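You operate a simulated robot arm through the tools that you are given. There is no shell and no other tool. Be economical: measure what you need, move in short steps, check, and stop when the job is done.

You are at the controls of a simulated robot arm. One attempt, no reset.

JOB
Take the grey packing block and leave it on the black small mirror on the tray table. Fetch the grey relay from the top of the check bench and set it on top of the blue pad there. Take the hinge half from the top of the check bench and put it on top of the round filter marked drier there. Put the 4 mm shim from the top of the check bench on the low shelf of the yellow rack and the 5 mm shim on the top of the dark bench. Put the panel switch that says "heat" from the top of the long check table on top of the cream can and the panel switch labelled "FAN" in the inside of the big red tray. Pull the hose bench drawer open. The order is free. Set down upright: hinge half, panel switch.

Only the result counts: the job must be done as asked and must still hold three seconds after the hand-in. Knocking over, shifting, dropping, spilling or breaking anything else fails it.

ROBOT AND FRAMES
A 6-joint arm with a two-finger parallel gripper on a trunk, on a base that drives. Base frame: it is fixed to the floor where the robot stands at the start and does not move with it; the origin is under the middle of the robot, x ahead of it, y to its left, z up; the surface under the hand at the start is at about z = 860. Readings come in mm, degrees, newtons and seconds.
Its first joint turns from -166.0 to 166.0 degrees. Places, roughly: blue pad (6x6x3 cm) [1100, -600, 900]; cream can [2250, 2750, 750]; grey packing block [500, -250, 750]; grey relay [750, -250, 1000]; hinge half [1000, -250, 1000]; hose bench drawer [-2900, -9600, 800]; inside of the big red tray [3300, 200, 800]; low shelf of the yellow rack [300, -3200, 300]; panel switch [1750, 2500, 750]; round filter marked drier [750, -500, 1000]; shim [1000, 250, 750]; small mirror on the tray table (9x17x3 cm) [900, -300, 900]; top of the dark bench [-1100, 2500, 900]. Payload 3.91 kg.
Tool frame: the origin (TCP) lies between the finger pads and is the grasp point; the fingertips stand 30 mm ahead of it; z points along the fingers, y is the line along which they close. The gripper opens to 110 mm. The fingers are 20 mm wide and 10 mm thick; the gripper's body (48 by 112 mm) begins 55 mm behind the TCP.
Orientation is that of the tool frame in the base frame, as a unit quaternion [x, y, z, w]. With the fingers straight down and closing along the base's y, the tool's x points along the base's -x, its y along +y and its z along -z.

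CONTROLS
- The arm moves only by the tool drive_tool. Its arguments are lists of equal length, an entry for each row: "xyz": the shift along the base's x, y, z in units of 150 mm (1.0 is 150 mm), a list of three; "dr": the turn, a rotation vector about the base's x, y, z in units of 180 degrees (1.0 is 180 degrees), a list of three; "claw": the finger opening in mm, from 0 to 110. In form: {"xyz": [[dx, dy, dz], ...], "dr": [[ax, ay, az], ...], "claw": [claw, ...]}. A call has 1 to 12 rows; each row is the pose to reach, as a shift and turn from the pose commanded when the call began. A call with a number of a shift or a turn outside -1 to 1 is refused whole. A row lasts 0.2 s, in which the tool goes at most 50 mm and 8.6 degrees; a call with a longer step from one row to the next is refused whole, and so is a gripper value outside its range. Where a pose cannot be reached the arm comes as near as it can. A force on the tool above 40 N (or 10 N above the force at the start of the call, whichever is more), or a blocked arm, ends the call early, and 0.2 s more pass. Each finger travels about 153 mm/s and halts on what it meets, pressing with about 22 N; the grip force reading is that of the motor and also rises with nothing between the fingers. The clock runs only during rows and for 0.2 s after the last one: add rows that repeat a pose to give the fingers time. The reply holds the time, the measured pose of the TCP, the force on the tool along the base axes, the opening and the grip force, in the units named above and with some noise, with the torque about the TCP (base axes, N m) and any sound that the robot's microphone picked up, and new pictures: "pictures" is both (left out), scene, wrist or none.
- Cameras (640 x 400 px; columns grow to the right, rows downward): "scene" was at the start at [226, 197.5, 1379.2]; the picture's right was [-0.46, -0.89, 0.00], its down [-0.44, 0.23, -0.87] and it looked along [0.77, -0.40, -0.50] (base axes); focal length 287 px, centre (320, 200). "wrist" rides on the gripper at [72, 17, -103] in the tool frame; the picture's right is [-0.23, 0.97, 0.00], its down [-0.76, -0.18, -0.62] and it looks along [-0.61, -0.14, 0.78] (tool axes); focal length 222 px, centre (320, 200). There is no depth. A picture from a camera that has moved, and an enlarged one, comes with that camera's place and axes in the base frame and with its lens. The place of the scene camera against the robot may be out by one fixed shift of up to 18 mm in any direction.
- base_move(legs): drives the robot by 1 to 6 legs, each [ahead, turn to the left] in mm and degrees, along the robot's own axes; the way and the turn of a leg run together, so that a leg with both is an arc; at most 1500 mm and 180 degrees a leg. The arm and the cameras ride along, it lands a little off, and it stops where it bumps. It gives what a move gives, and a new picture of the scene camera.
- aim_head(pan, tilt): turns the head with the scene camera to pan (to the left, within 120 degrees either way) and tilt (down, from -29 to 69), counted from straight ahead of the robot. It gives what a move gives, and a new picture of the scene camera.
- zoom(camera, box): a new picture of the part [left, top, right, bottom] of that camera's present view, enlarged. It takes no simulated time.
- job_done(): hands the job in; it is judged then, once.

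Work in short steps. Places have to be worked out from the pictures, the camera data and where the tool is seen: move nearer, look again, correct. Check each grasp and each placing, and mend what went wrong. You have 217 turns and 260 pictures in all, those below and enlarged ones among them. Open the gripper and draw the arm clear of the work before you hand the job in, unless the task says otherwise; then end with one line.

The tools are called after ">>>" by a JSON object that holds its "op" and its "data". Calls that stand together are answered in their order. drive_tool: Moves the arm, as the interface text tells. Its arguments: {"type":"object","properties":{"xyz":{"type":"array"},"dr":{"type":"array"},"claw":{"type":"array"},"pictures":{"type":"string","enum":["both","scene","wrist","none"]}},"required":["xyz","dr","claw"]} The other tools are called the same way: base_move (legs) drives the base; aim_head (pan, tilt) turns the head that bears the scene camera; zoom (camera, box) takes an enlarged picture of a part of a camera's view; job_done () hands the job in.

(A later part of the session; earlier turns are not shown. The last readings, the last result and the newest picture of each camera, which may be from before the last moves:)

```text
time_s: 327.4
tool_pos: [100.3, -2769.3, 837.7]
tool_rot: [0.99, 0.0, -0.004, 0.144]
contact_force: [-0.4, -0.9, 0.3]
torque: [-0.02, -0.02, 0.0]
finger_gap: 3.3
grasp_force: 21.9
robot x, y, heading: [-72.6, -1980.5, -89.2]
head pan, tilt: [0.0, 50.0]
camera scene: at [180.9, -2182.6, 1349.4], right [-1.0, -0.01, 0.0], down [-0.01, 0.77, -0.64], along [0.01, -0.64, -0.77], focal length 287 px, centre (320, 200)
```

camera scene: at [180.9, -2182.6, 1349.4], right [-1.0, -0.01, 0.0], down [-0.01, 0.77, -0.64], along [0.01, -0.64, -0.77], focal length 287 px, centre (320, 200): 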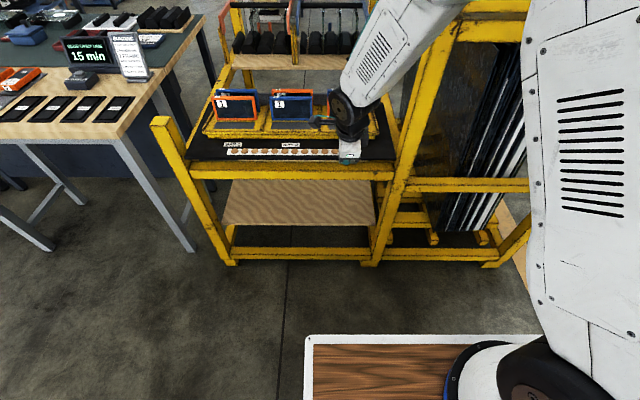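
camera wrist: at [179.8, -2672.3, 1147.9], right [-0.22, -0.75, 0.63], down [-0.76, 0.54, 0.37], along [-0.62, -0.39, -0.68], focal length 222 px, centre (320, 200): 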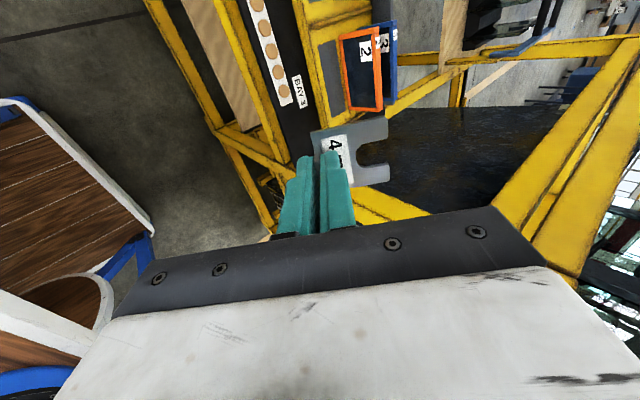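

>>> {"op": "drive_tool", "data": {"xyz": [[0, 0, -0.25], [0, 0, -0.5], [0, 0, -0.75], [0, 0, -1]], "dr": [[0, 0, 0], [0, 0, 0], [0, 0, 0], [0, 0, 0]], "claw": [0, 0, 0, 0], "pictures": "none"}}

>>> {"op": "drive_tool", "data": {"xyz": [[0, 0, -0.25], [0, 0, -0.5], [0, 0, -0.75], [0, 0, -1]], "dr": [[0, 0, 0], [0, 0, 0], [0, 0, 0], [0, 0, 0]], "claw": [0, 0, 0, 0], "pictures": "both"}}

```text
time_s: 328.4
tool_pos: [101.3, -2771.5, 686.3]
tool_rot: [0.99, 0.001, -0.005, 0.143]
contact_force: [0.3, 0.3, -0.8]
torque: [0.0, 0.03, 0.02]
finger_gap: 3.3
grasp_force: 23.2
robot x, y, heading: [-72.4, -1980.5, -89.5]
head pan, tilt: [0.0, 50.0]
```

```text
time_s: 329.4
tool_pos: [110.4, -2801.3, 548.3]
tool_rot: [0.992, 0.002, -0.005, 0.126]
contact_force: [-0.4, -1.3, 0.2]
torque: [0.02, 0.02, 0.01]
finger_gap: 3.0
grasp_force: 22.2
out of reach, approached as far as the arm can: row 1, 2, 3, 4
robot x, y, heading: [-73.4, -1983.2, -89.6]
head pan, tilt: [0.0, 50.0]
camera scene: at [180.9, -2182.9, 1349.4], right [-1.0, -0.01, 0.0], down [-0.01, 0.77, -0.64], along [0.01, -0.64, -0.77], focal length 287 px, centre (320, 200)
camera wrist: at [184.6, -2792.3, 651.2], right [-0.22, -0.94, 0.25], down [-0.76, 0.32, 0.57], along [-0.62, -0.06, -0.79], focal length 222 px, centre (320, 200)
```

scene: 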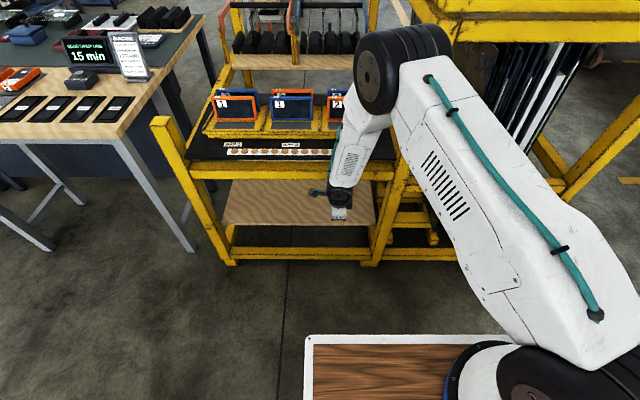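
wrist: 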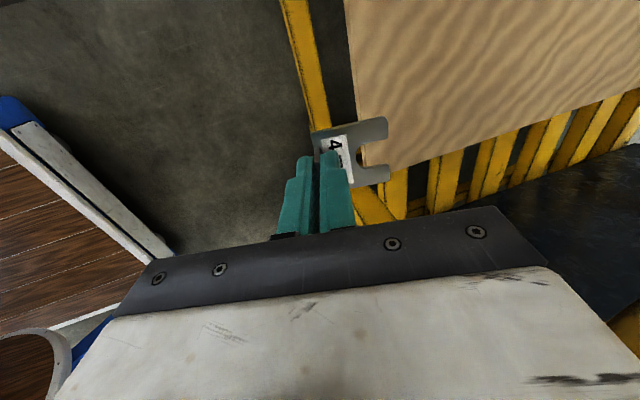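

The arm needs to be more extended to point forward-down. I'll back the base 170 mm, extend the arm low in front of the rack, and use the base to insert later.

>>> {"op": "base_move", "data": {"legs": [[-170, 0]]}}

>>> {"op": "drive_tool", "data": {"xyz": [[0, -0.25, 0.1], [0, -0.5, 0.1], [0, -0.75, 0.1], [0, -0.9, 0]], "dr": [[-0.03, 0, 0], [-0.06, 0, 0], [-0.085, 0, 0], [-0.085, 0, 0]], "claw": [0, 0, 0, 0], "pictures": "scene"}}

```text
time_s: 330.9
tool_pos: [110.5, -2628.1, 547.5]
tool_rot: [0.992, 0.003, -0.005, 0.125]
contact_force: [0.7, 0.0, -0.8]
torque: [0.02, -0.01, 0.02]
finger_gap: 3.2
grasp_force: 21.5
robot x, y, heading: [-70.9, -1805.9, -89.4]
head pan, tilt: [0.0, 50.0]
camera scene: at [179.5, -2010.0, 1349.3], right [-1.0, -0.01, 0.0], down [-0.01, 0.77, -0.64], along [0.01, -0.64, -0.77], focal length 287 px, centre (320, 200)
```

scene: 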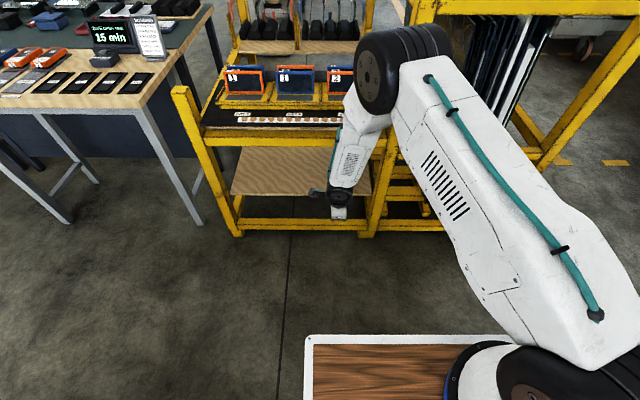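

```text
time_s: 331.9
tool_pos: [115.7, -2792.5, 551.7]
tool_rot: [0.969, 0.004, -0.007, 0.246]
contact_force: [0.2, -0.5, -0.5]
torque: [0.08, 0.03, 0.01]
finger_gap: 3.4
grasp_force: 22.0
out of reach, approached as far as the arm can: row 1, 2, 3, 4
robot x, y, heading: [-75.5, -1811.0, -89.5]
head pan, tilt: [0.0, 50.0]
camera scene: at [179.5, -2009.7, 1349.3], right [-1.0, -0.01, 0.0], down [-0.01, 0.77, -0.64], along [0.01, -0.64, -0.77], focal length 287 px, centre (320, 200)
```

scene: 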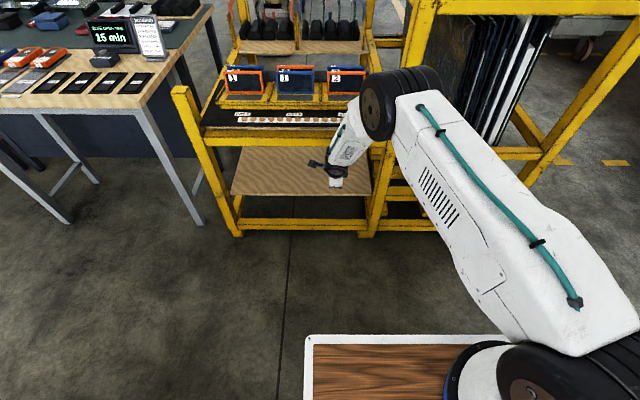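

>>> {"op": "drive_tool", "data": {"xyz": [[0, 0.05, -0.25], [0, 0.05, -0.5], [0, 0.05, -0.75], [0, 0.05, -0.95]], "dr": [[0, 0, 0], [0, 0, 0], [0, 0, 0], [0, 0, 0]], "claw": [0, 0, 0, 0], "pictures": "both"}}

```text
time_s: 332.9
tool_pos: [119.3, -2795.2, 408.2]
tool_rot: [0.967, 0.004, -0.006, 0.255]
contact_force: [0.1, -0.7, -0.2]
torque: [0.02, 0.0, 0.02]
finger_gap: 3.4
grasp_force: 22.0
out of reach, approached as far as the arm can: row 1, 2, 3, 4
robot x, y, heading: [-74.3, -1808.4, -89.2]
head pan, tilt: [0.0, 50.0]
camera scene: at [179.5, -2009.9, 1349.3], right [-1.0, -0.01, 0.0], down [-0.01, 0.77, -0.64], along [0.01, -0.64, -0.77], focal length 287 px, centre (320, 200)
camera wrist: at [193.2, -2758.8, 504.7], right [-0.22, -0.85, 0.48], down [-0.76, 0.46, 0.46], along [-0.62, -0.26, -0.74], focal length 222 px, centre (320, 200)
```

scene: 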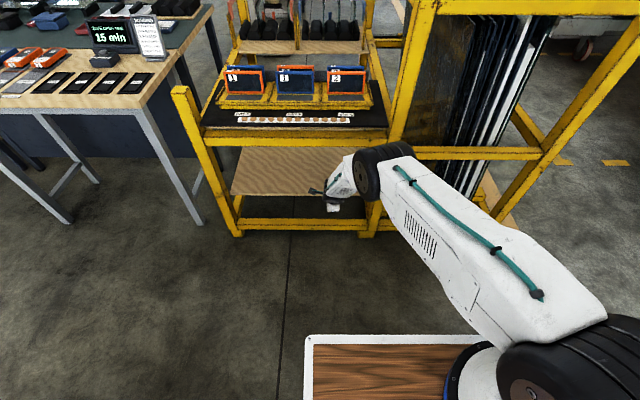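
wrist: 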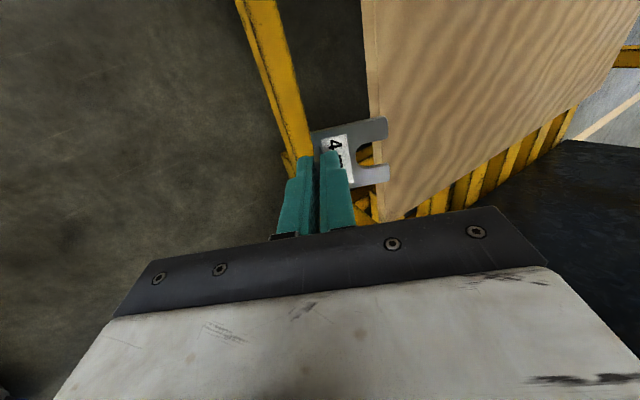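

The arm reaches in front of the shelf: (119,-2795,408), tilt 29.5°. I'll check elbow clearance to the rack rail from another head angle.

>>> {"op": "aim_head", "data": {"pan": 45, "tilt": 40}}

>>> {"op": "aim_head", "data": {"pan": -25, "tilt": 40}}

```text
time_s: 334.0
tool_pos: [120.3, -2794.6, 406.9]
tool_rot: [0.967, 0.003, -0.005, 0.253]
contact_force: [-0.7, -0.6, -0.9]
torque: [0.03, -0.02, -0.02]
finger_gap: 3.2
grasp_force: 22.4
robot x, y, heading: [-69.3, -1808.5, -89.3]
head pan, tilt: [45.0, 40.0]
camera scene: at [239.4, -1992.5, 1363.5], right [-0.7, -0.71, 0.0], down [-0.46, 0.45, -0.77], along [0.55, -0.54, -0.64], focal length 287 px, centre (320, 200)
```

scene: 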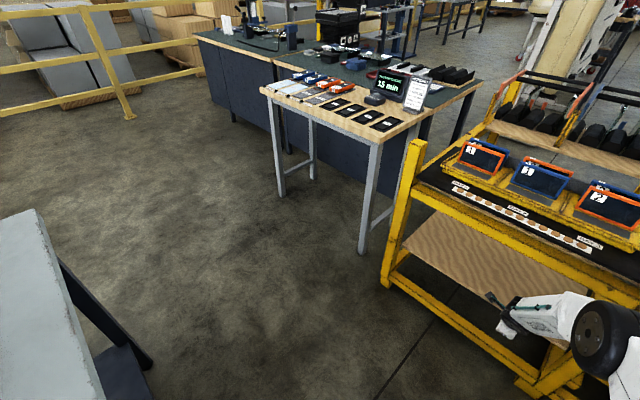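

```text
time_s: 335.4
tool_pos: [119.0, -2794.7, 407.5]
tool_rot: [0.967, 0.003, -0.005, 0.254]
contact_force: [-0.3, -0.6, -0.6]
torque: [0.03, -0.02, 0.02]
finger_gap: 3.3
grasp_force: 22.2
robot x, y, heading: [-77.3, -1809.9, -89.2]
head pan, tilt: [-25.0, 40.0]
camera scene: at [143.7, -2010.5, 1363.5], right [-0.91, 0.41, 0.0], down [0.26, 0.59, -0.77], along [-0.32, -0.7, -0.64], focal length 287 px, centre (320, 200)
```

scene: 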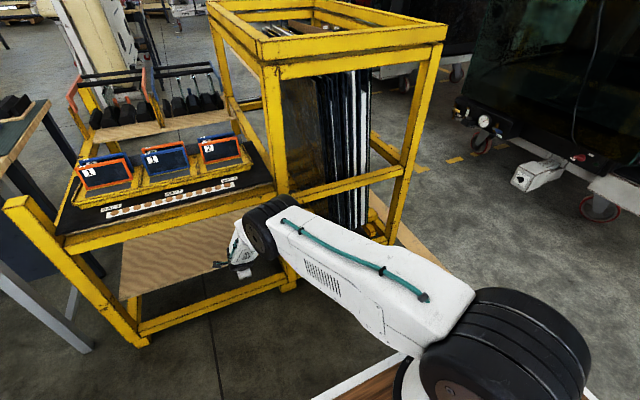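

Elbow is about (90,-2430,930), well clear of the rail, and the shelf is z≈327. I'll drive the base forward 105 mm to insert the shim over the shelf.

>>> {"op": "base_move", "data": {"legs": [[105, 0]]}}

>>> {"op": "drive_tool", "data": {"xyz": [[0, 0, -0.02]], "dr": [[0, 0, 0]], "claw": [0], "pictures": "wrist"}}

```text
time_s: 336.6
tool_pos: [120.6, -2899.0, 407.3]
tool_rot: [0.967, 0.004, -0.005, 0.255]
contact_force: [-0.8, -0.2, -1.0]
torque: [0.04, -0.01, 0.01]
finger_gap: 3.3
grasp_force: 22.0
robot x, y, heading: [-73.3, -1912.3, -89.2]
head pan, tilt: [-25.0, 40.0]
camera scene: at [144.9, -2116.2, 1363.5], right [-0.91, 0.41, 0.0], down [0.26, 0.59, -0.77], along [-0.32, -0.7, -0.64], focal length 287 px, centre (320, 200)
```

scene: 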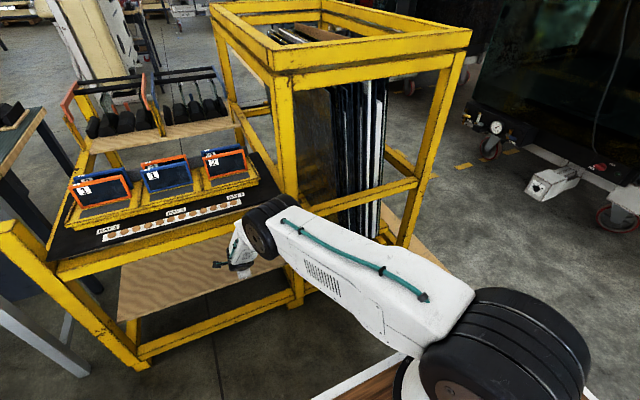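

```text
time_s: 337.0
tool_pos: [120.8, -2899.3, 403.4]
tool_rot: [0.967, 0.003, -0.006, 0.254]
contact_force: [0.3, 0.1, -0.5]
torque: [0.02, 0.02, -0.01]
finger_gap: 3.4
grasp_force: 21.8
robot x, y, heading: [-71.4, -1915.5, -89.5]
head pan, tilt: [-25.0, 40.0]
camera wrist: at [194.3, -2864.1, 501.0], right [-0.22, -0.85, 0.48], down [-0.76, 0.46, 0.47], along [-0.62, -0.26, -0.74], focal length 222 px, centre (320, 200)
```

wrist: 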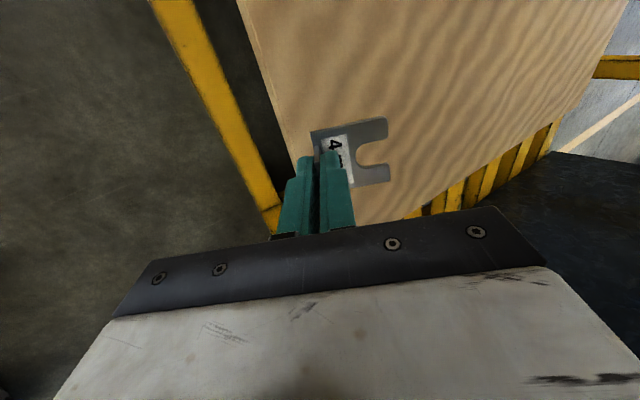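

I'll lower 30 mm first (which gains rail clearance), then advance 20 mm more.

>>> {"op": "drive_tool", "data": {"xyz": [[0, 0, -0.1], [0, 0, -0.2]], "dr": [[0, 0, 0], [0, 0, 0]], "claw": [0, 0], "pictures": "none"}}

>>> {"op": "base_move", "data": {"legs": [[22, 0]]}}

>>> {"op": "drive_tool", "data": {"xyz": [[0, 0, -0.005]], "dr": [[0, 0, 0]], "claw": [0], "pictures": "wrist"}}

```text
time_s: 337.6
tool_pos: [120.2, -2900.7, 374.6]
tool_rot: [0.967, 0.004, -0.006, 0.254]
contact_force: [-0.3, -0.1, 0.0]
torque: [0.05, -0.01, 0.01]
finger_gap: 3.4
grasp_force: 21.9
robot x, y, heading: [-72.9, -1914.9, -89.4]
head pan, tilt: [-25.0, 40.0]
```

```text
time_s: 338.4
tool_pos: [121.4, -2921.3, 373.8]
tool_rot: [0.967, 0.003, -0.005, 0.254]
contact_force: [0.1, 1.0, -0.9]
torque: [0.01, -0.01, 0.0]
finger_gap: 3.4
grasp_force: 22.3
robot x, y, heading: [-70.4, -1935.8, -89.3]
head pan, tilt: [-25.0, 40.0]
camera scene: at [145.2, -2138.1, 1363.5], right [-0.91, 0.41, 0.0], down [0.26, 0.59, -0.77], along [-0.32, -0.7, -0.64], focal length 287 px, centre (320, 200)
```

scene: 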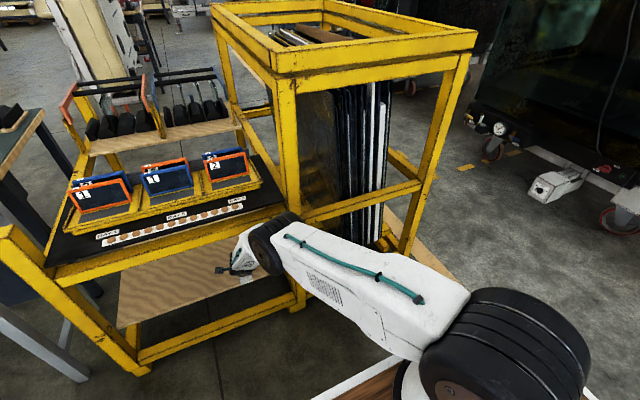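

```text
time_s: 338.8
tool_pos: [121.8, -2922.6, 373.3]
tool_rot: [0.967, 0.004, -0.006, 0.254]
contact_force: [0.0, -0.6, -0.3]
torque: [0.01, 0.01, 0.01]
finger_gap: 3.5
grasp_force: 22.1
robot x, y, heading: [-70.1, -1936.8, -89.2]
head pan, tilt: [-25.0, 40.0]
camera wrist: at [194.5, -2886.1, 470.2], right [-0.22, -0.85, 0.48], down [-0.76, 0.46, 0.47], along [-0.62, -0.26, -0.74], focal length 222 px, centre (320, 200)
```

wrist: 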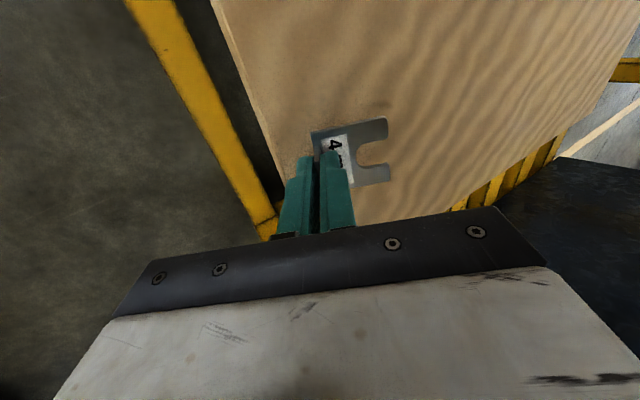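

Plate fully over the shelf. I'll lower in 2 mm steps to contact.

>>> {"op": "drive_tool", "data": {"xyz": [[0, 0, -0.014], [0, 0, -0.028], [0, 0, -0.042], [0, 0, -0.056], [0, 0, -0.07], [0, 0, -0.084], [0, 0, -0.098], [0, 0, -0.112], [0, 0, -0.126], [0, 0, -0.14]], "dr": [[0, 0, 0], [0, 0, 0], [0, 0, 0], [0, 0, 0], [0, 0, 0], [0, 0, 0], [0, 0, 0], [0, 0, 0], [0, 0, 0], [0, 0, 0]], "claw": [0, 0, 0, 0, 0, 0, 0, 0, 0, 0], "pictures": "wrist"}}

```text
time_s: 341.0
tool_pos: [122.2, -2924.5, 354.5]
tool_rot: [0.967, 0.002, -0.005, 0.256]
contact_force: [-1.5, 5.0, 17.3]
torque: [-0.16, 0.07, -0.04]
finger_gap: 3.5
grasp_force: 21.5
robot x, y, heading: [-72.5, -1933.8, -89.6]
head pan, tilt: [-25.0, 40.0]
camera wrist: at [195.0, -2887.4, 451.9], right [-0.22, -0.85, 0.48], down [-0.76, 0.46, 0.46], along [-0.61, -0.26, -0.74], focal length 222 px, centre (320, 200)
```

wrist: 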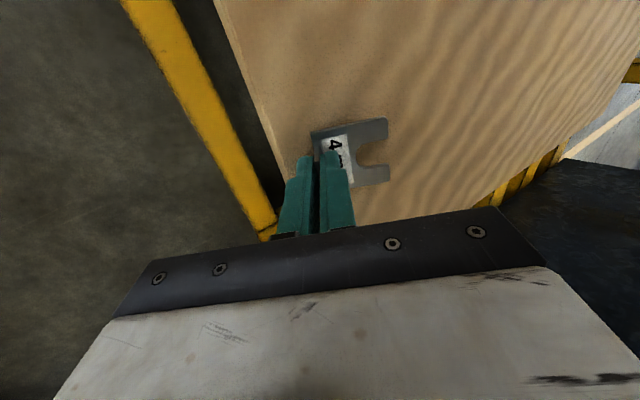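

Contact (shelf z≈318). I'll release while easing up slightly, then rise vertically about 30 mm to clear the tab.

>>> {"op": "drive_tool", "data": {"xyz": [[0, 0, 0.01], [0, 0, 0.015], [0, 0, 0.03], [0, 0, 0.04], [0, 0, 0.05], [0, 0, 0.05]], "dr": [[0, 0, 0], [0, 0, 0], [0, 0, 0], [0, 0, 0], [0, 0, 0], [0, 0, 0]], "claw": [6, 12, 20, 28, 32, 32], "pictures": "wrist"}}

```text
time_s: 342.4
tool_pos: [121.1, -2922.6, 360.3]
tool_rot: [0.967, 0.003, -0.006, 0.254]
contact_force: [-0.3, 0.6, 0.8]
torque: [-0.03, -0.02, 0.05]
finger_gap: 32.1
grasp_force: 0.1
robot x, y, heading: [-72.9, -1937.4, -89.3]
head pan, tilt: [-25.0, 40.0]
camera wrist: at [194.7, -2886.1, 456.9], right [-0.22, -0.85, 0.48], down [-0.76, 0.46, 0.47], along [-0.62, -0.26, -0.74], focal length 222 px, centre (320, 200)
```

wrist: 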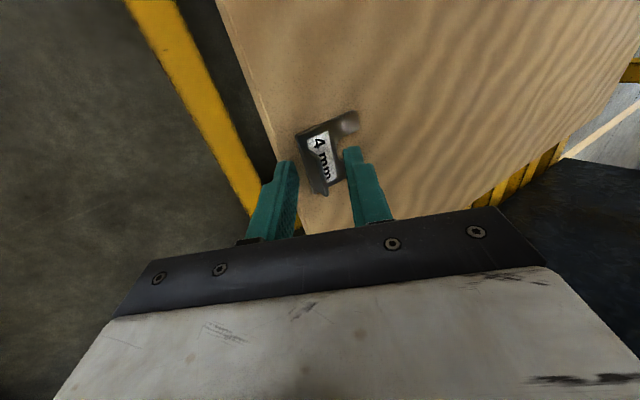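

Released. I'll rise vertically and check.

>>> {"op": "drive_tool", "data": {"xyz": [[0, 0, 0.08], [0, 0, 0.16], [0, 0, 0.22]], "dr": [[0, 0, 0], [0, 0, 0], [0, 0, 0]], "claw": [32, 32, 32], "pictures": "wrist"}}

>>> {"op": "zoom", "data": {"camera": "wrist", "box": [240, 60, 400, 220]}}

```text
time_s: 343.2
tool_pos: [119.9, -2921.0, 391.7]
tool_rot: [0.967, 0.003, -0.007, 0.254]
contact_force: [-0.7, -0.4, -1.0]
torque: [0.02, -0.01, 0.0]
finger_gap: 32.1
grasp_force: 0.0
robot x, y, heading: [-73.1, -1936.3, -89.3]
head pan, tilt: [-25.0, 40.0]
camera wrist: at [194.2, -2886.0, 489.6], right [-0.22, -0.85, 0.48], down [-0.76, 0.46, 0.47], along [-0.62, -0.26, -0.74], focal length 222 px, centre (320, 200)
```

wrist: 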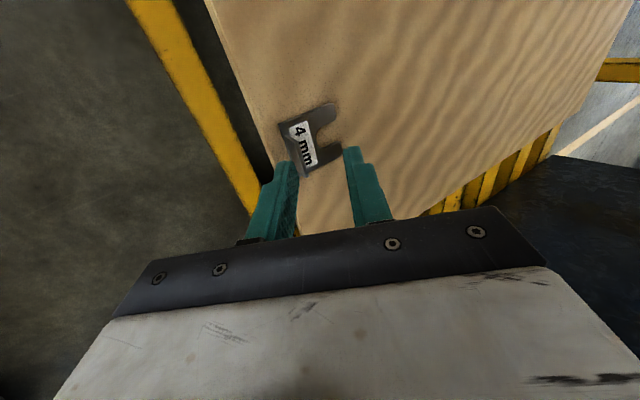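

```text
2.50 times, centred on (320, 140) of wrist
camera zoom: at [194.2, -2886.0, 489.6], right [-0.22, -0.85, 0.48], down [-0.76, 0.46, 0.47], along [-0.62, -0.26, -0.74], focal length 555 px, centre (320, 350)
```

zoom: 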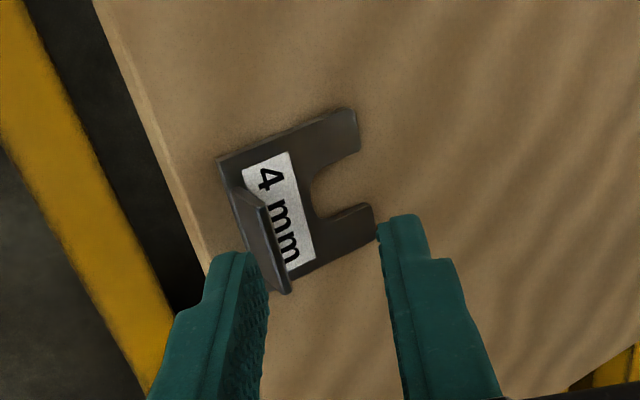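

The 4 mm shim lies flat on the low shelf. I'll back the base out and bring the arm up to a travel posture.

>>> {"op": "base_move", "data": {"legs": [[-300, 0]]}}

>>> {"op": "drive_tool", "data": {"xyz": [[0, 0, 0.25], [0, 0, 0.5], [0, 0, 0.75], [0, 0, 1]], "dr": [[0, 0, 0], [0, 0, 0], [0, 0, 0], [0, 0, 0]], "claw": [32, 32, 32, 32], "pictures": "none"}}

>>> {"op": "drive_tool", "data": {"xyz": [[0, 0, 0.25], [0, 0, 0.5], [0, 0, 0.75], [0, 0, 1]], "dr": [[0.04, 0, 0], [0.08, 0, 0], [0.12, 0, 0], [0.16, 0, 0]], "claw": [32, 32, 32, 32], "pictures": "none"}}

>>> {"op": "drive_tool", "data": {"xyz": [[0, 0, 0.25], [0, 0.1, 0.5], [0, 0.2, 0.75], [-0.1, 0.4, 1]], "dr": [[0, 0, 0.04], [0, 0, 0.08], [0, 0, 0.12], [0, 0, 0.16]], "claw": [32, 32, 32, 32], "pictures": "none"}}

>>> {"op": "drive_tool", "data": {"xyz": [[-0.1, 0.2, 0.25], [-0.2, 0.4, 0.5], [-0.3, 0.6, 0.75], [-0.4, 0.8, 1], [-0.5, 0.9, 1], [-0.6, 1, 1], [-0.7, 1, 1], [-0.8, 1, 1]], "dr": [[0, 0, 0.04], [0, 0, 0.08], [0, 0, 0.12], [0, 0, 0.16], [0, 0, 0.2], [0, 0, 0.24], [0, 0, 0.28], [0, 0, 0.32]], "claw": [32, 32, 32, 32, 32, 32, 32, 32], "pictures": "none"}}

>>> {"op": "aim_head", "data": {"pan": -40, "tilt": 10}}

```text
time_s: 345.3
tool_pos: [115.2, -2622.2, 392.2]
tool_rot: [0.967, 0.003, -0.005, 0.254]
contact_force: [-0.7, -0.9, -0.4]
torque: [-0.03, 0.01, 0.0]
finger_gap: 32.0
grasp_force: 0.0
robot x, y, heading: [-74.6, -1634.6, -89.5]
head pan, tilt: [-25.0, 40.0]
camera scene: at [141.5, -1837.6, 1363.5], right [-0.91, 0.41, 0.0], down [0.27, 0.59, -0.77], along [-0.32, -0.7, -0.64], focal length 287 px, centre (320, 200)
```

scene: 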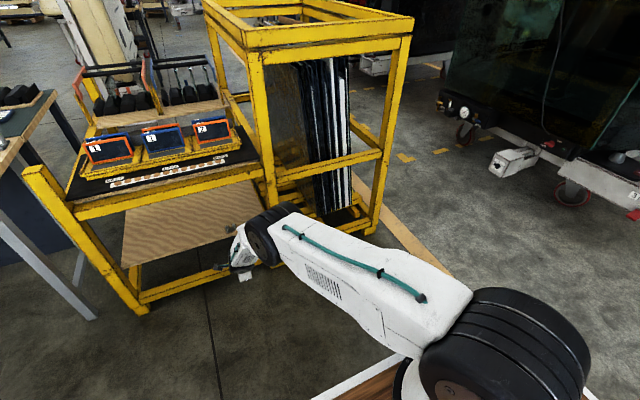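

```text
time_s: 346.3
tool_pos: [116.5, -2623.0, 544.1]
tool_rot: [0.969, 0.003, -0.006, 0.248]
contact_force: [0.6, 0.1, -0.4]
torque: [-0.02, -0.02, -0.02]
finger_gap: 32.0
grasp_force: 0.0
out of reach, approached as far as the arm can: row 2, 3
robot x, y, heading: [-72.2, -1636.1, -89.3]
head pan, tilt: [-25.0, 40.0]
```

```text
time_s: 347.3
tool_pos: [116.2, -2621.9, 694.6]
tool_rot: [1.0, 0.004, -0.004, 0.003]
contact_force: [0.4, 0.1, -0.3]
torque: [-0.01, 0.01, -0.03]
finger_gap: 32.1
grasp_force: 0.0
robot x, y, heading: [-73.8, -1634.8, -89.4]
head pan, tilt: [-25.0, 40.0]
```

```text
refused: row 4 steps farther than a row can; nothing moved
```

```text
refused: row 1 steps farther than a row can; nothing moved
```

```text
time_s: 348.2
tool_pos: [117.2, -2622.4, 694.3]
tool_rot: [1.0, 0.005, -0.005, 0.005]
contact_force: [-0.1, -0.5, -0.1]
torque: [0.0, -0.01, -0.01]
finger_gap: 32.0
grasp_force: 0.1
robot x, y, heading: [-76.3, -1638.0, -89.2]
head pan, tilt: [-40.0, 10.0]
camera scene: at [117.7, -1832.0, 1411.1], right [-0.77, 0.63, 0.0], down [0.11, 0.14, -0.98], along [-0.62, -0.76, -0.17], focal length 287 px, centre (320, 200)
```

scene: 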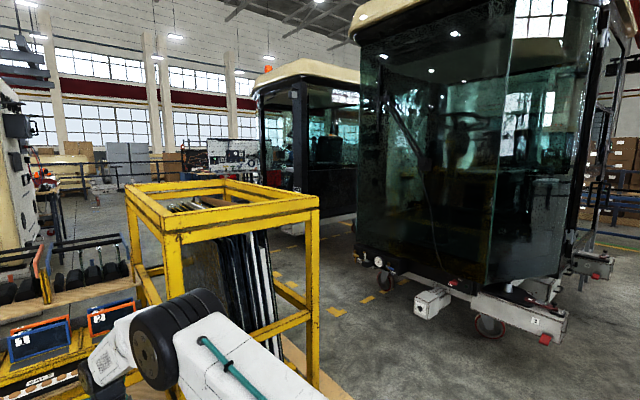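

I'll raise and fold the arm for travel, then drive into the open aisle west of the rack and head south (-y).

>>> {"op": "drive_tool", "data": {"xyz": [[0, 0.1, 0.25], [0, 0.2, 0.5], [0, 0.35, 0.75], [0, 0.55, 0.98]], "dr": [[0, 0, 0], [0, 0, 0], [0, 0, 0], [0, 0, 0]], "claw": [32, 32, 32, 32], "pictures": "none"}}

>>> {"op": "drive_tool", "data": {"xyz": [[-0.1, 0.2, 0.2], [-0.2, 0.4, 0.4], [-0.3, 0.6, 0.6], [-0.4, 0.8, 0.8], [-0.5, 1, 1]], "dr": [[0, 0, 0.04], [0, 0, 0.08], [0, 0, 0.12], [0, 0, 0.16], [0, 0, 0.2]], "claw": [32, 32, 32, 32, 32], "pictures": "none"}}

>>> {"op": "drive_tool", "data": {"xyz": [[-0.1, 0.2, 0], [-0.2, 0.4, 0], [-0.3, 0.6, 0], [-0.4, 0.8, 0], [-0.5, 0.9, 0], [-0.6, 0.9, 0]], "dr": [[0, 0, 0.045], [0, 0, 0.09], [0, 0, 0.135], [0, 0, 0.18], [0, 0, 0.225], [0, 0, 0.27]], "claw": [32, 32, 32, 32, 32, 32], "pictures": "none"}}

>>> {"op": "base_move", "data": {"legs": [[0, -90.5], [1375, 0], [0, 90], [1500, 0], [1500, 0]]}}

```text
time_s: 349.2
tool_pos: [115.5, -2538.1, 839.5]
tool_rot: [1.0, 0.005, -0.005, 0.004]
contact_force: [-0.4, -0.3, 0.5]
torque: [0.05, 0.01, -0.02]
finger_gap: 31.9
grasp_force: 0.1
robot x, y, heading: [-74.4, -1636.7, -89.7]
head pan, tilt: [-40.0, 10.0]
```

```text
time_s: 350.4
tool_pos: [41.5, -2391.4, 989.7]
tool_rot: [0.949, 0.314, -0.004, 0.006]
contact_force: [-0.3, -1.1, 0.2]
torque: [0.03, -0.01, 0.0]
finger_gap: 31.9
grasp_force: 0.0
robot x, y, heading: [-77.0, -1634.6, -89.6]
head pan, tilt: [-40.0, 10.0]
```

```text
time_s: 351.8
tool_pos: [-48.4, -2252.8, 989.3]
tool_rot: [0.736, 0.677, -0.001, 0.007]
contact_force: [0.2, 1.2, 0.3]
torque: [0.02, 0.03, -0.01]
finger_gap: 31.9
grasp_force: 0.1
robot x, y, heading: [-73.7, -1635.4, -89.5]
head pan, tilt: [-40.0, 10.0]
```

```text
time_s: 370.8
tool_pos: [-1439.8, -3143.7, 989.7]
tool_rot: [0.758, 0.653, -0.001, 0.007]
contact_force: [-0.9, 0.3, 0.8]
torque: [0.03, 0.0, -0.01]
finger_gap: 32.1
grasp_force: 0.0
robot x, y, heading: [-1387.8, -2526.4, -102.5]
head pan, tilt: [-40.0, 10.0]
stopped in leg 4: the robot was blocked; the commanded pose is now the measured one
camera scene: at [-1243.9, -2756.1, 1411.2], right [-0.61, 0.79, 0.0], down [0.14, 0.11, -0.98], along [-0.78, -0.6, -0.17], focal length 287 px, centre (320, 200)
```

scene: 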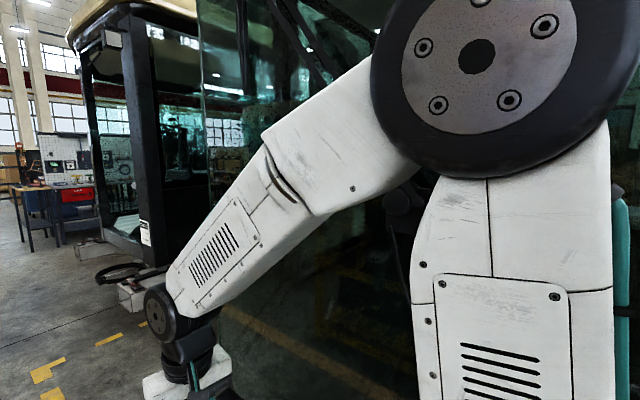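

Blocked at (-1388,-2526). I'll look ahead and down to see what is near.

>>> {"op": "aim_head", "data": {"pan": 10, "tilt": 35}}

>>> {"op": "aim_head", "data": {"pan": -75, "tilt": 50}}

```text
time_s: 371.9
tool_pos: [-1438.7, -3142.3, 989.4]
tool_rot: [0.758, 0.652, -0.001, 0.007]
contact_force: [-0.7, 0.3, -0.4]
torque: [0.01, -0.01, 0.01]
finger_gap: 31.9
grasp_force: 0.0
robot x, y, heading: [-1387.0, -2529.2, -102.6]
head pan, tilt: [10.0, 35.0]
camera scene: at [-1174.0, -2787.8, 1371.1], right [-1.0, 0.05, 0.0], down [0.03, 0.57, -0.82], along [-0.04, -0.82, -0.57], focal length 287 px, centre (320, 200)
```

scene: 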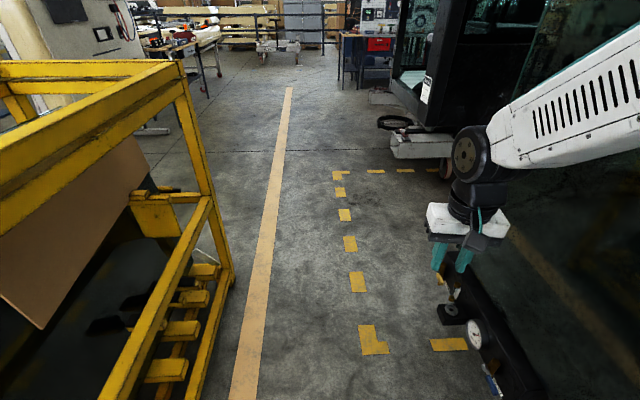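

```text
time_s: 373.5
tool_pos: [-1439.7, -3142.1, 990.0]
tool_rot: [0.758, 0.652, 0.0, 0.008]
contact_force: [0.0, -0.1, 0.3]
torque: [0.01, 0.04, 0.0]
finger_gap: 31.8
grasp_force: 0.2
robot x, y, heading: [-1385.3, -2526.5, -102.6]
head pan, tilt: [-75.0, 50.0]
camera scene: at [-1246.9, -2703.1, 1349.3], right [-0.04, 1.0, 0.0], down [0.77, 0.03, -0.64], along [-0.64, -0.03, -0.77], focal length 287 px, centre (320, 200)
```

scene: 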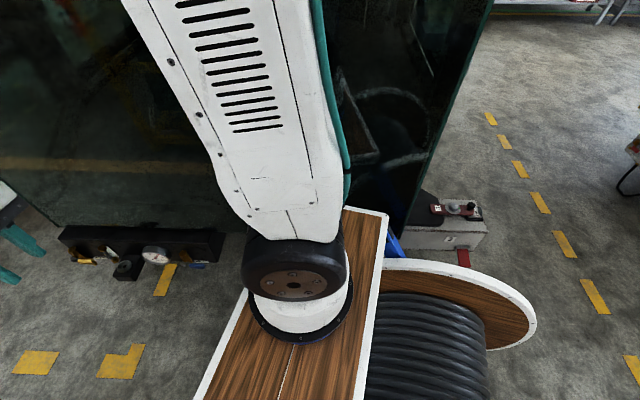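

The cab's corner blocked me. The corridor between rack (x≈-740) and cab zone (x≈-1456) is centred on x≈-1110. I'll back up, shift over and drive down it.

>>> {"op": "base_move", "data": {"legs": [[-400, 0], [0, 102.6], [190, 0], [0, -90], [1500, 0], [1400, 0]]}}

```text
time_s: 398.9
tool_pos: [-1020.5, -5639.2, 989.0]
tool_rot: [0.682, 0.732, 0.0, 0.007]
contact_force: [0.1, -0.1, 0.5]
torque: [-0.01, 0.03, -0.02]
finger_gap: 31.6
grasp_force: 0.1
robot x, y, heading: [-1103.2, -5022.6, -90.2]
head pan, tilt: [-75.0, 50.0]
camera scene: at [-927.2, -5171.5, 1349.3], right [-0.26, 0.97, 0.0], down [0.74, 0.2, -0.64], along [-0.62, -0.17, -0.77], focal length 287 px, centre (320, 200)
```

scene: 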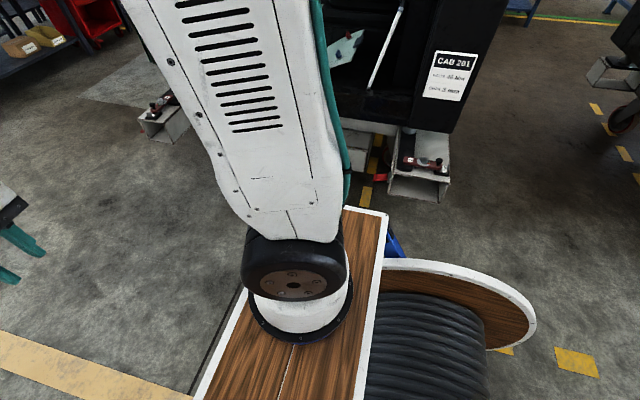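

>>> {"op": "aim_head", "data": {"pan": -10, "tilt": 12}}

```text
time_s: 400.2
tool_pos: [-1020.2, -5637.9, 989.9]
tool_rot: [0.681, 0.733, 0.0, 0.008]
contact_force: [0.5, -0.2, 1.1]
torque: [0.04, 0.02, 0.01]
finger_gap: 32.1
grasp_force: 0.0
robot x, y, heading: [-1101.2, -5026.3, -89.8]
head pan, tilt: [-10.0, 12.0]
camera scene: at [-869.0, -5243.3, 1407.9], right [-0.98, 0.17, 0.0], down [0.04, 0.21, -0.98], along [-0.17, -0.96, -0.21], focal length 287 px, centre (320, 200)
```

scene: 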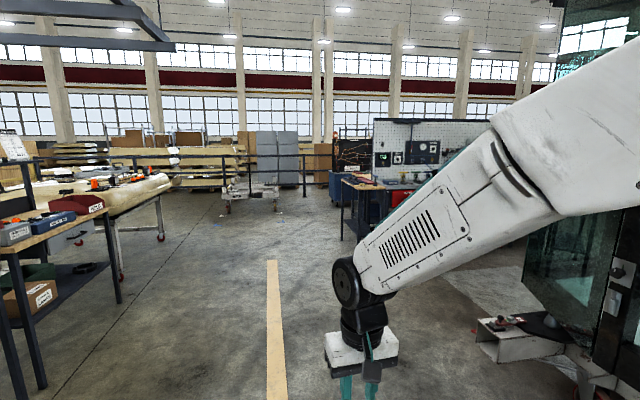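

The bench with pegboard ahead-right (front at y≈-8980) should be the hose bench. I'll drive to face it.

>>> {"op": "base_move", "data": {"legs": [[1500, 0], [1350, 0], [0, -90], [1200, 0], [0, 90]]}}

```text
time_s: 422.8
tool_pos: [-2740.8, -8071.2, 988.8]
tool_rot: [0.998, 0.068, -0.005, 0.0]
contact_force: [0.0, -0.5, -0.3]
torque: [-0.04, 0.0, 0.03]
finger_gap: 32.0
grasp_force: 0.1
robot x, y, heading: [-2133.4, -7929.7, -169.6]
head pan, tilt: [-10.0, 12.0]
stopped in leg 4: the robot was blocked; the commanded pose is now the measured one
camera scene: at [-2303.2, -8169.6, 1411.0], right [-0.01, 1.0, -0.01], down [0.21, -0.01, -0.98], along [-0.98, -0.01, -0.21], focal length 287 px, centre (320, 200)
```

scene: 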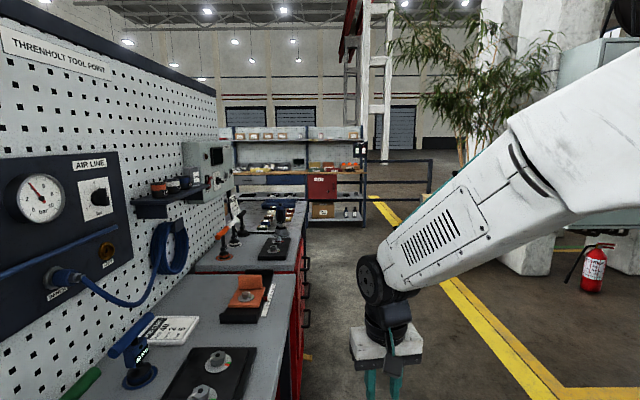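

I've bumped a bench on my left ("Threnholt tool point", with the air line). I'll reverse off and look at it from further away.

>>> {"op": "base_move", "data": {"legs": [[-600, 0], [0, -10.4], [0, 40]]}}

>>> {"op": "aim_head", "data": {"pan": 25, "tilt": 20}}

```text
time_s: 428.8
tool_pos: [-2003.8, -8241.3, 989.7]
tool_rot: [0.947, 0.322, -0.004, 0.0]
contact_force: [0.2, -0.2, 0.2]
torque: [0.01, 0.03, 0.02]
finger_gap: 32.2
grasp_force: 0.1
robot x, y, heading: [-1548.5, -7818.7, -139.7]
head pan, tilt: [-10.0, 12.0]
camera scene: at [-1563.3, -8124.8, 1407.9], right [-0.51, 0.86, 0.0], down [0.18, 0.11, -0.98], along [-0.84, -0.49, -0.21], focal length 287 px, centre (320, 200)
```

scene: 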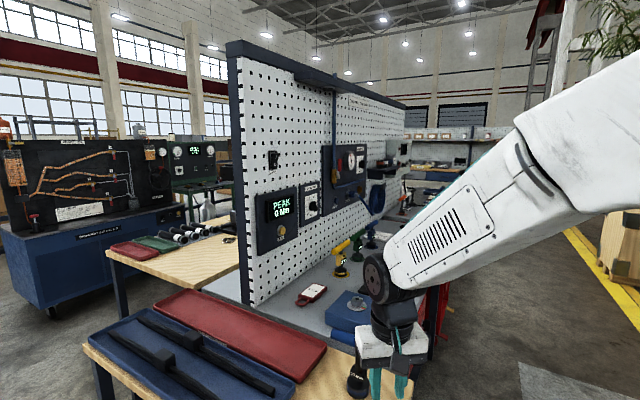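

```text
time_s: 429.8
tool_pos: [-2004.4, -8241.9, 987.5]
tool_rot: [0.947, 0.322, -0.005, 0.001]
contact_force: [-0.2, 0.5, 0.7]
torque: [0.03, 0.02, 0.0]
finger_gap: 31.9
grasp_force: 0.0
robot x, y, heading: [-1551.1, -7817.6, -139.7]
head pan, tilt: [25.0, 20.0]
camera scene: at [-1521.8, -8162.3, 1394.9], right [-0.91, 0.42, 0.0], down [0.14, 0.31, -0.94], along [-0.39, -0.85, -0.34], focal length 287 px, centre (320, 200)
```

scene: 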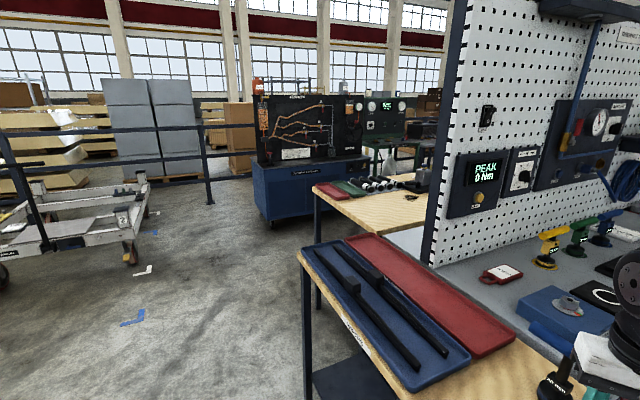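

The hose bench is on the far side of the pegboard island (hose fittings table at about (-2440,-9280)). I'll drive round the island's east end and along its far side.

>>> {"op": "base_move", "data": {"legs": [[0, 72.2], [522, 0], [0, -22.5], [1500, 0], [550, 0], [0, -90]]}}

>>> {"op": "aim_head", "data": {"pan": -45, "tilt": 20}}

```text
time_s: 450.6
tool_pos: [-1980.6, -10351.1, 987.9]
tool_rot: [1.0, -0.031, -0.006, -0.001]
contact_force: [0.3, 0.2, 0.2]
torque: [-0.01, -0.03, 0.0]
finger_gap: 32.1
grasp_force: 0.0
robot x, y, heading: [-1361.3, -10328.1, 179.2]
head pan, tilt: [25.0, 20.0]
camera scene: at [-1564.4, -10597.7, 1394.9], right [-0.41, 0.91, 0.0], down [0.31, 0.14, -0.94], along [-0.86, -0.39, -0.34], focal length 287 px, centre (320, 200)
```

scene: 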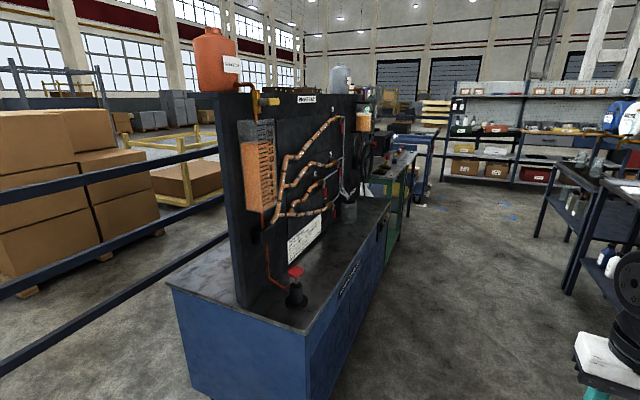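

```text
time_s: 452.1
tool_pos: [-1981.6, -10350.9, 987.9]
tool_rot: [1.0, -0.03, -0.005, -0.002]
contact_force: [-0.9, 0.3, 0.4]
torque: [-0.02, -0.05, -0.01]
finger_gap: 31.8
grasp_force: 0.1
robot x, y, heading: [-1360.4, -10328.3, 179.4]
head pan, tilt: [-45.0, 20.0]
camera scene: at [-1544.7, -10492.7, 1394.9], right [0.71, 0.7, 0.0], down [0.24, -0.24, -0.94], along [-0.66, 0.67, -0.34], focal length 287 px, centre (320, 200)
```

scene: 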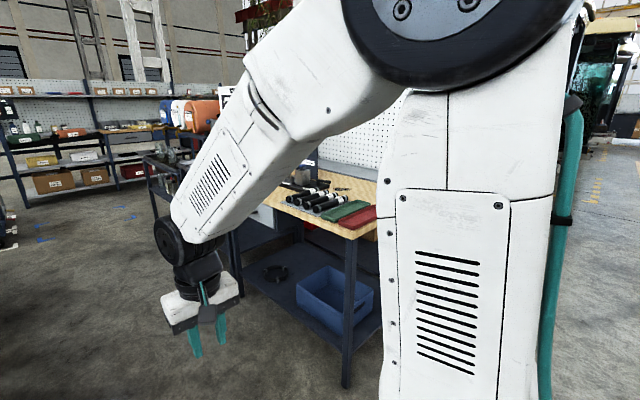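

The wood-topped hose bench has a drawer under its top at about (-2800,-9700), facing -y. The aisle is narrow, so I'll stay at heading 180 and work to the right: drive ahead 850 mm and look.

>>> {"op": "base_move", "data": {"legs": [[850, 0]]}}

>>> {"op": "aim_head", "data": {"pan": -35, "tilt": 28}}

```text
time_s: 456.5
tool_pos: [-2822.1, -10347.0, 988.2]
tool_rot: [1.0, -0.027, -0.006, -0.001]
contact_force: [0.5, 0.4, -0.3]
torque: [0.0, 0.01, -0.01]
finger_gap: 31.7
grasp_force: 0.1
robot x, y, heading: [-2204.0, -10322.6, 179.8]
head pan, tilt: [-45.0, 20.0]
camera scene: at [-2384.7, -10486.9, 1394.9], right [0.71, 0.7, 0.0], down [0.24, -0.24, -0.94], along [-0.66, 0.67, -0.34], focal length 287 px, centre (320, 200)
```

scene: 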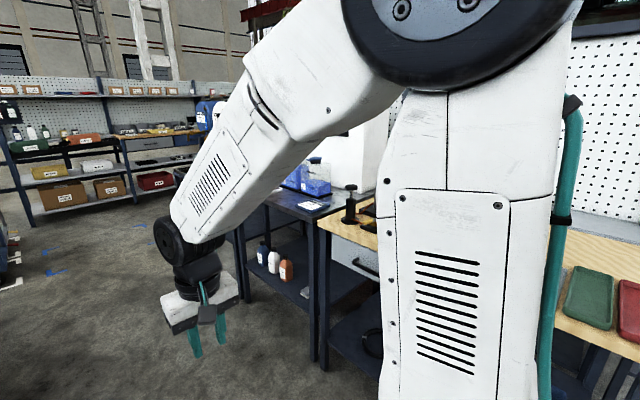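

```text
time_s: 457.2
tool_pos: [-2822.9, -10347.4, 988.0]
tool_rot: [1.0, -0.027, -0.005, 0.0]
contact_force: [-1.2, -0.7, -0.9]
torque: [-0.03, 0.02, -0.04]
finger_gap: 32.1
grasp_force: 0.1
robot x, y, heading: [-2202.3, -10324.1, 179.7]
head pan, tilt: [-35.0, 28.0]
camera scene: at [-2393.6, -10500.3, 1382.1], right [0.58, 0.82, 0.0], down [0.38, -0.27, -0.88], along [-0.72, 0.51, -0.47], focal length 287 px, centre (320, 200)
```

scene: 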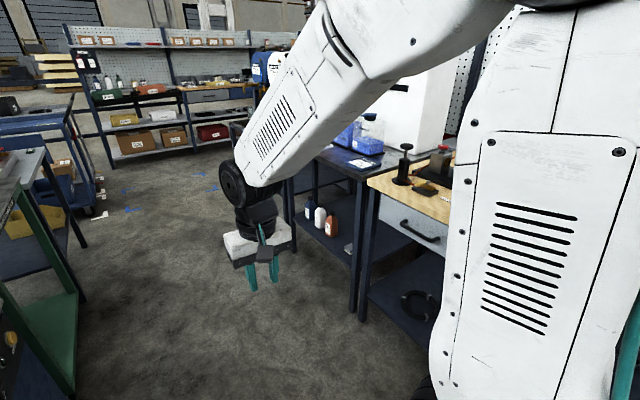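

The drawer has a black bail handle at about (-2897,-9690,782). I plan to hook it with one finger of the vertical tool. I'll move the hand near it and look with the wrist camera.

>>> {"op": "drive_tool", "data": {"xyz": [[0, 0.32, 0], [0, 0.64, 0], [-0.1, 0.94, 0]], "dr": [[0, 0, 0], [0, 0, 0], [0, 0, 0]], "claw": [60, 110, 110], "pictures": "none"}}

>>> {"op": "drive_tool", "data": {"xyz": [[-0.05, 0.32, 0], [-0.1, 0.64, 0], [-0.2, 0.94, 0]], "dr": [[0, 0, 0], [0, 0, 0], [0, 0, 0]], "claw": [110, 110, 110], "pictures": "none"}}

>>> {"op": "drive_tool", "data": {"xyz": [[-0.05, 0.32, 0], [-0.1, 0.64, 0], [-0.2, 0.94, -0.1]], "dr": [[0, 0, 0], [0, 0, 0], [0, 0, 0]], "claw": [110, 110, 110], "pictures": "wrist"}}

```text
time_s: 458.0
tool_pos: [-2837.9, -10207.8, 990.2]
tool_rot: [1.0, -0.028, -0.006, -0.002]
contact_force: [1.3, -0.1, 0.3]
torque: [0.04, 0.04, 0.01]
finger_gap: 109.9
grasp_force: 0.1
robot x, y, heading: [-2201.5, -10326.6, 179.5]
head pan, tilt: [-35.0, 28.0]
```

```text
time_s: 458.8
tool_pos: [-2866.8, -10065.3, 989.8]
tool_rot: [1.0, -0.027, -0.005, -0.002]
contact_force: [-0.2, 0.4, 0.7]
torque: [0.02, 0.01, 0.0]
finger_gap: 110.1
grasp_force: 0.1
robot x, y, heading: [-2202.5, -10323.6, 179.9]
head pan, tilt: [-35.0, 28.0]
```

```text
time_s: 459.6
tool_pos: [-2896.5, -9925.1, 973.1]
tool_rot: [1.0, -0.027, -0.005, -0.002]
contact_force: [-0.2, -0.7, 0.2]
torque: [0.04, 0.02, 0.01]
finger_gap: 110.0
grasp_force: 0.1
robot x, y, heading: [-2205.0, -10319.2, 179.7]
head pan, tilt: [-35.0, 28.0]
camera wrist: at [-2824.1, -9946.4, 1075.4], right [-0.28, -0.96, 0.0], down [-0.74, 0.22, 0.63], along [-0.61, 0.18, -0.78], focal length 222 px, centre (320, 200)
```

wrist: 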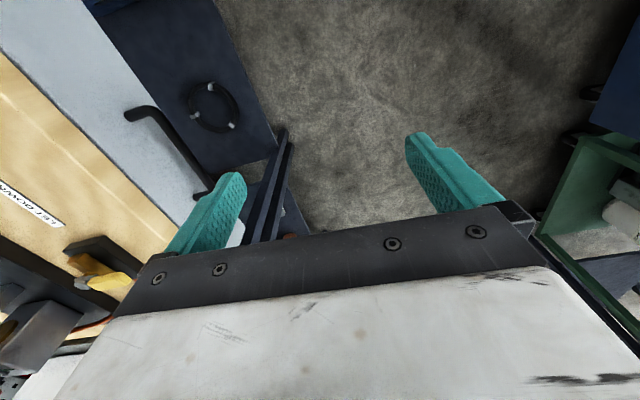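

>>> {"op": "drive_tool", "data": {"xyz": [[-0.05, 0.25, -0.1], [-0.1, 0.5, -0.25]], "dr": [[0, 0, 0], [0, 0, 0]], "claw": [110, 110], "pictures": "wrist"}}

>>> {"op": "zoom", "data": {"camera": "scene", "box": [340, 150, 480, 290]}}

```text
time_s: 460.2
tool_pos: [-2912.8, -9850.5, 936.1]
tool_rot: [1.0, -0.026, -0.005, -0.002]
contact_force: [0.0, -0.4, 0.7]
torque: [0.02, 0.02, -0.03]
finger_gap: 109.8
grasp_force: 0.0
robot x, y, heading: [-2204.6, -10320.6, 179.8]
head pan, tilt: [-35.0, 28.0]
camera wrist: at [-2840.6, -9871.7, 1038.8], right [-0.28, -0.96, 0.0], down [-0.74, 0.22, 0.63], along [-0.61, 0.18, -0.78], focal length 222 px, centre (320, 200)
```

wrist: 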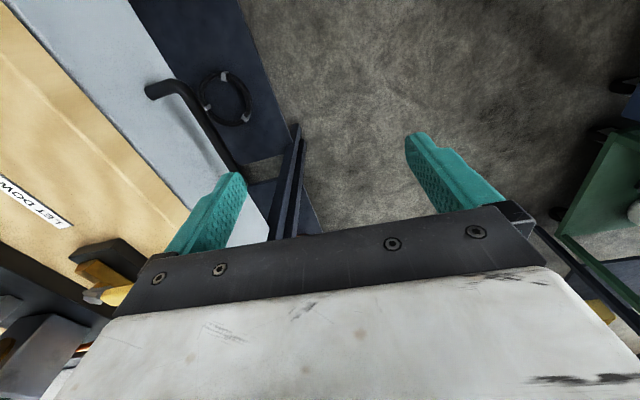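

```text
2.86 times, centred on (410, 220) of scene
camera zoom: at [-2393.2, -10500.6, 1382.0], right [0.58, 0.82, 0.0], down [0.38, -0.27, -0.88], along [-0.72, 0.51, -0.47], focal length 821 px, centre (63, 143)
```

zoom: 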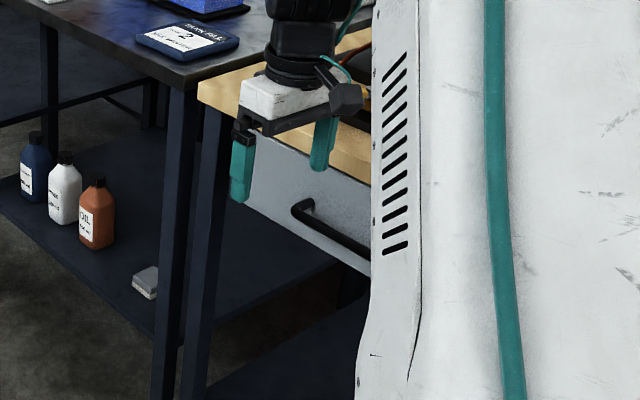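

Triangulated: handle bar at y≈-9716, z≈790, x -2851…-2975, with a gap of about 28 mm behind it. I'll place the +y finger in the gap: TCP (-2913,-9755), then descend to z≈798.

>>> {"op": "drive_tool", "data": {"xyz": [[0, 0.3, 0], [0, 0.63, 0], [0, 0.63, -0.3], [0, 0.63, -0.6]], "dr": [[0, 0, 0], [0, 0, 0], [0, 0, 0], [0, 0, 0]], "claw": [110, 110, 110, 110], "pictures": "wrist"}}

```text
time_s: 461.2
tool_pos: [-2910.9, -9755.4, 847.1]
tool_rot: [1.0, -0.027, -0.005, -0.002]
contact_force: [-0.2, 0.0, 0.5]
torque: [0.0, -0.02, 0.0]
finger_gap: 109.9
grasp_force: 0.1
robot x, y, heading: [-2199.8, -10324.1, 179.7]
head pan, tilt: [-35.0, 28.0]
camera wrist: at [-2838.1, -9776.7, 949.0], right [-0.28, -0.96, 0.0], down [-0.74, 0.22, 0.63], along [-0.61, 0.18, -0.77], focal length 222 px, centre (320, 200)
```

wrist: 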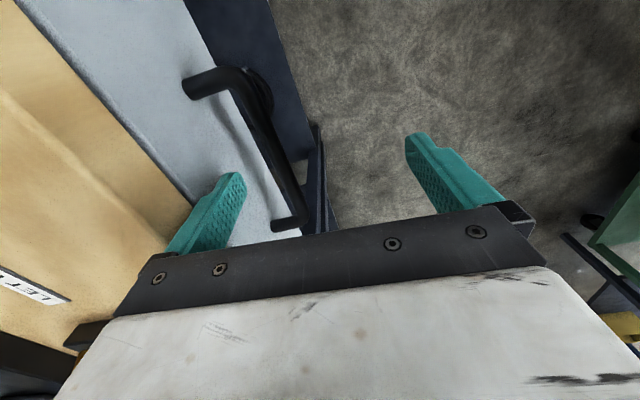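

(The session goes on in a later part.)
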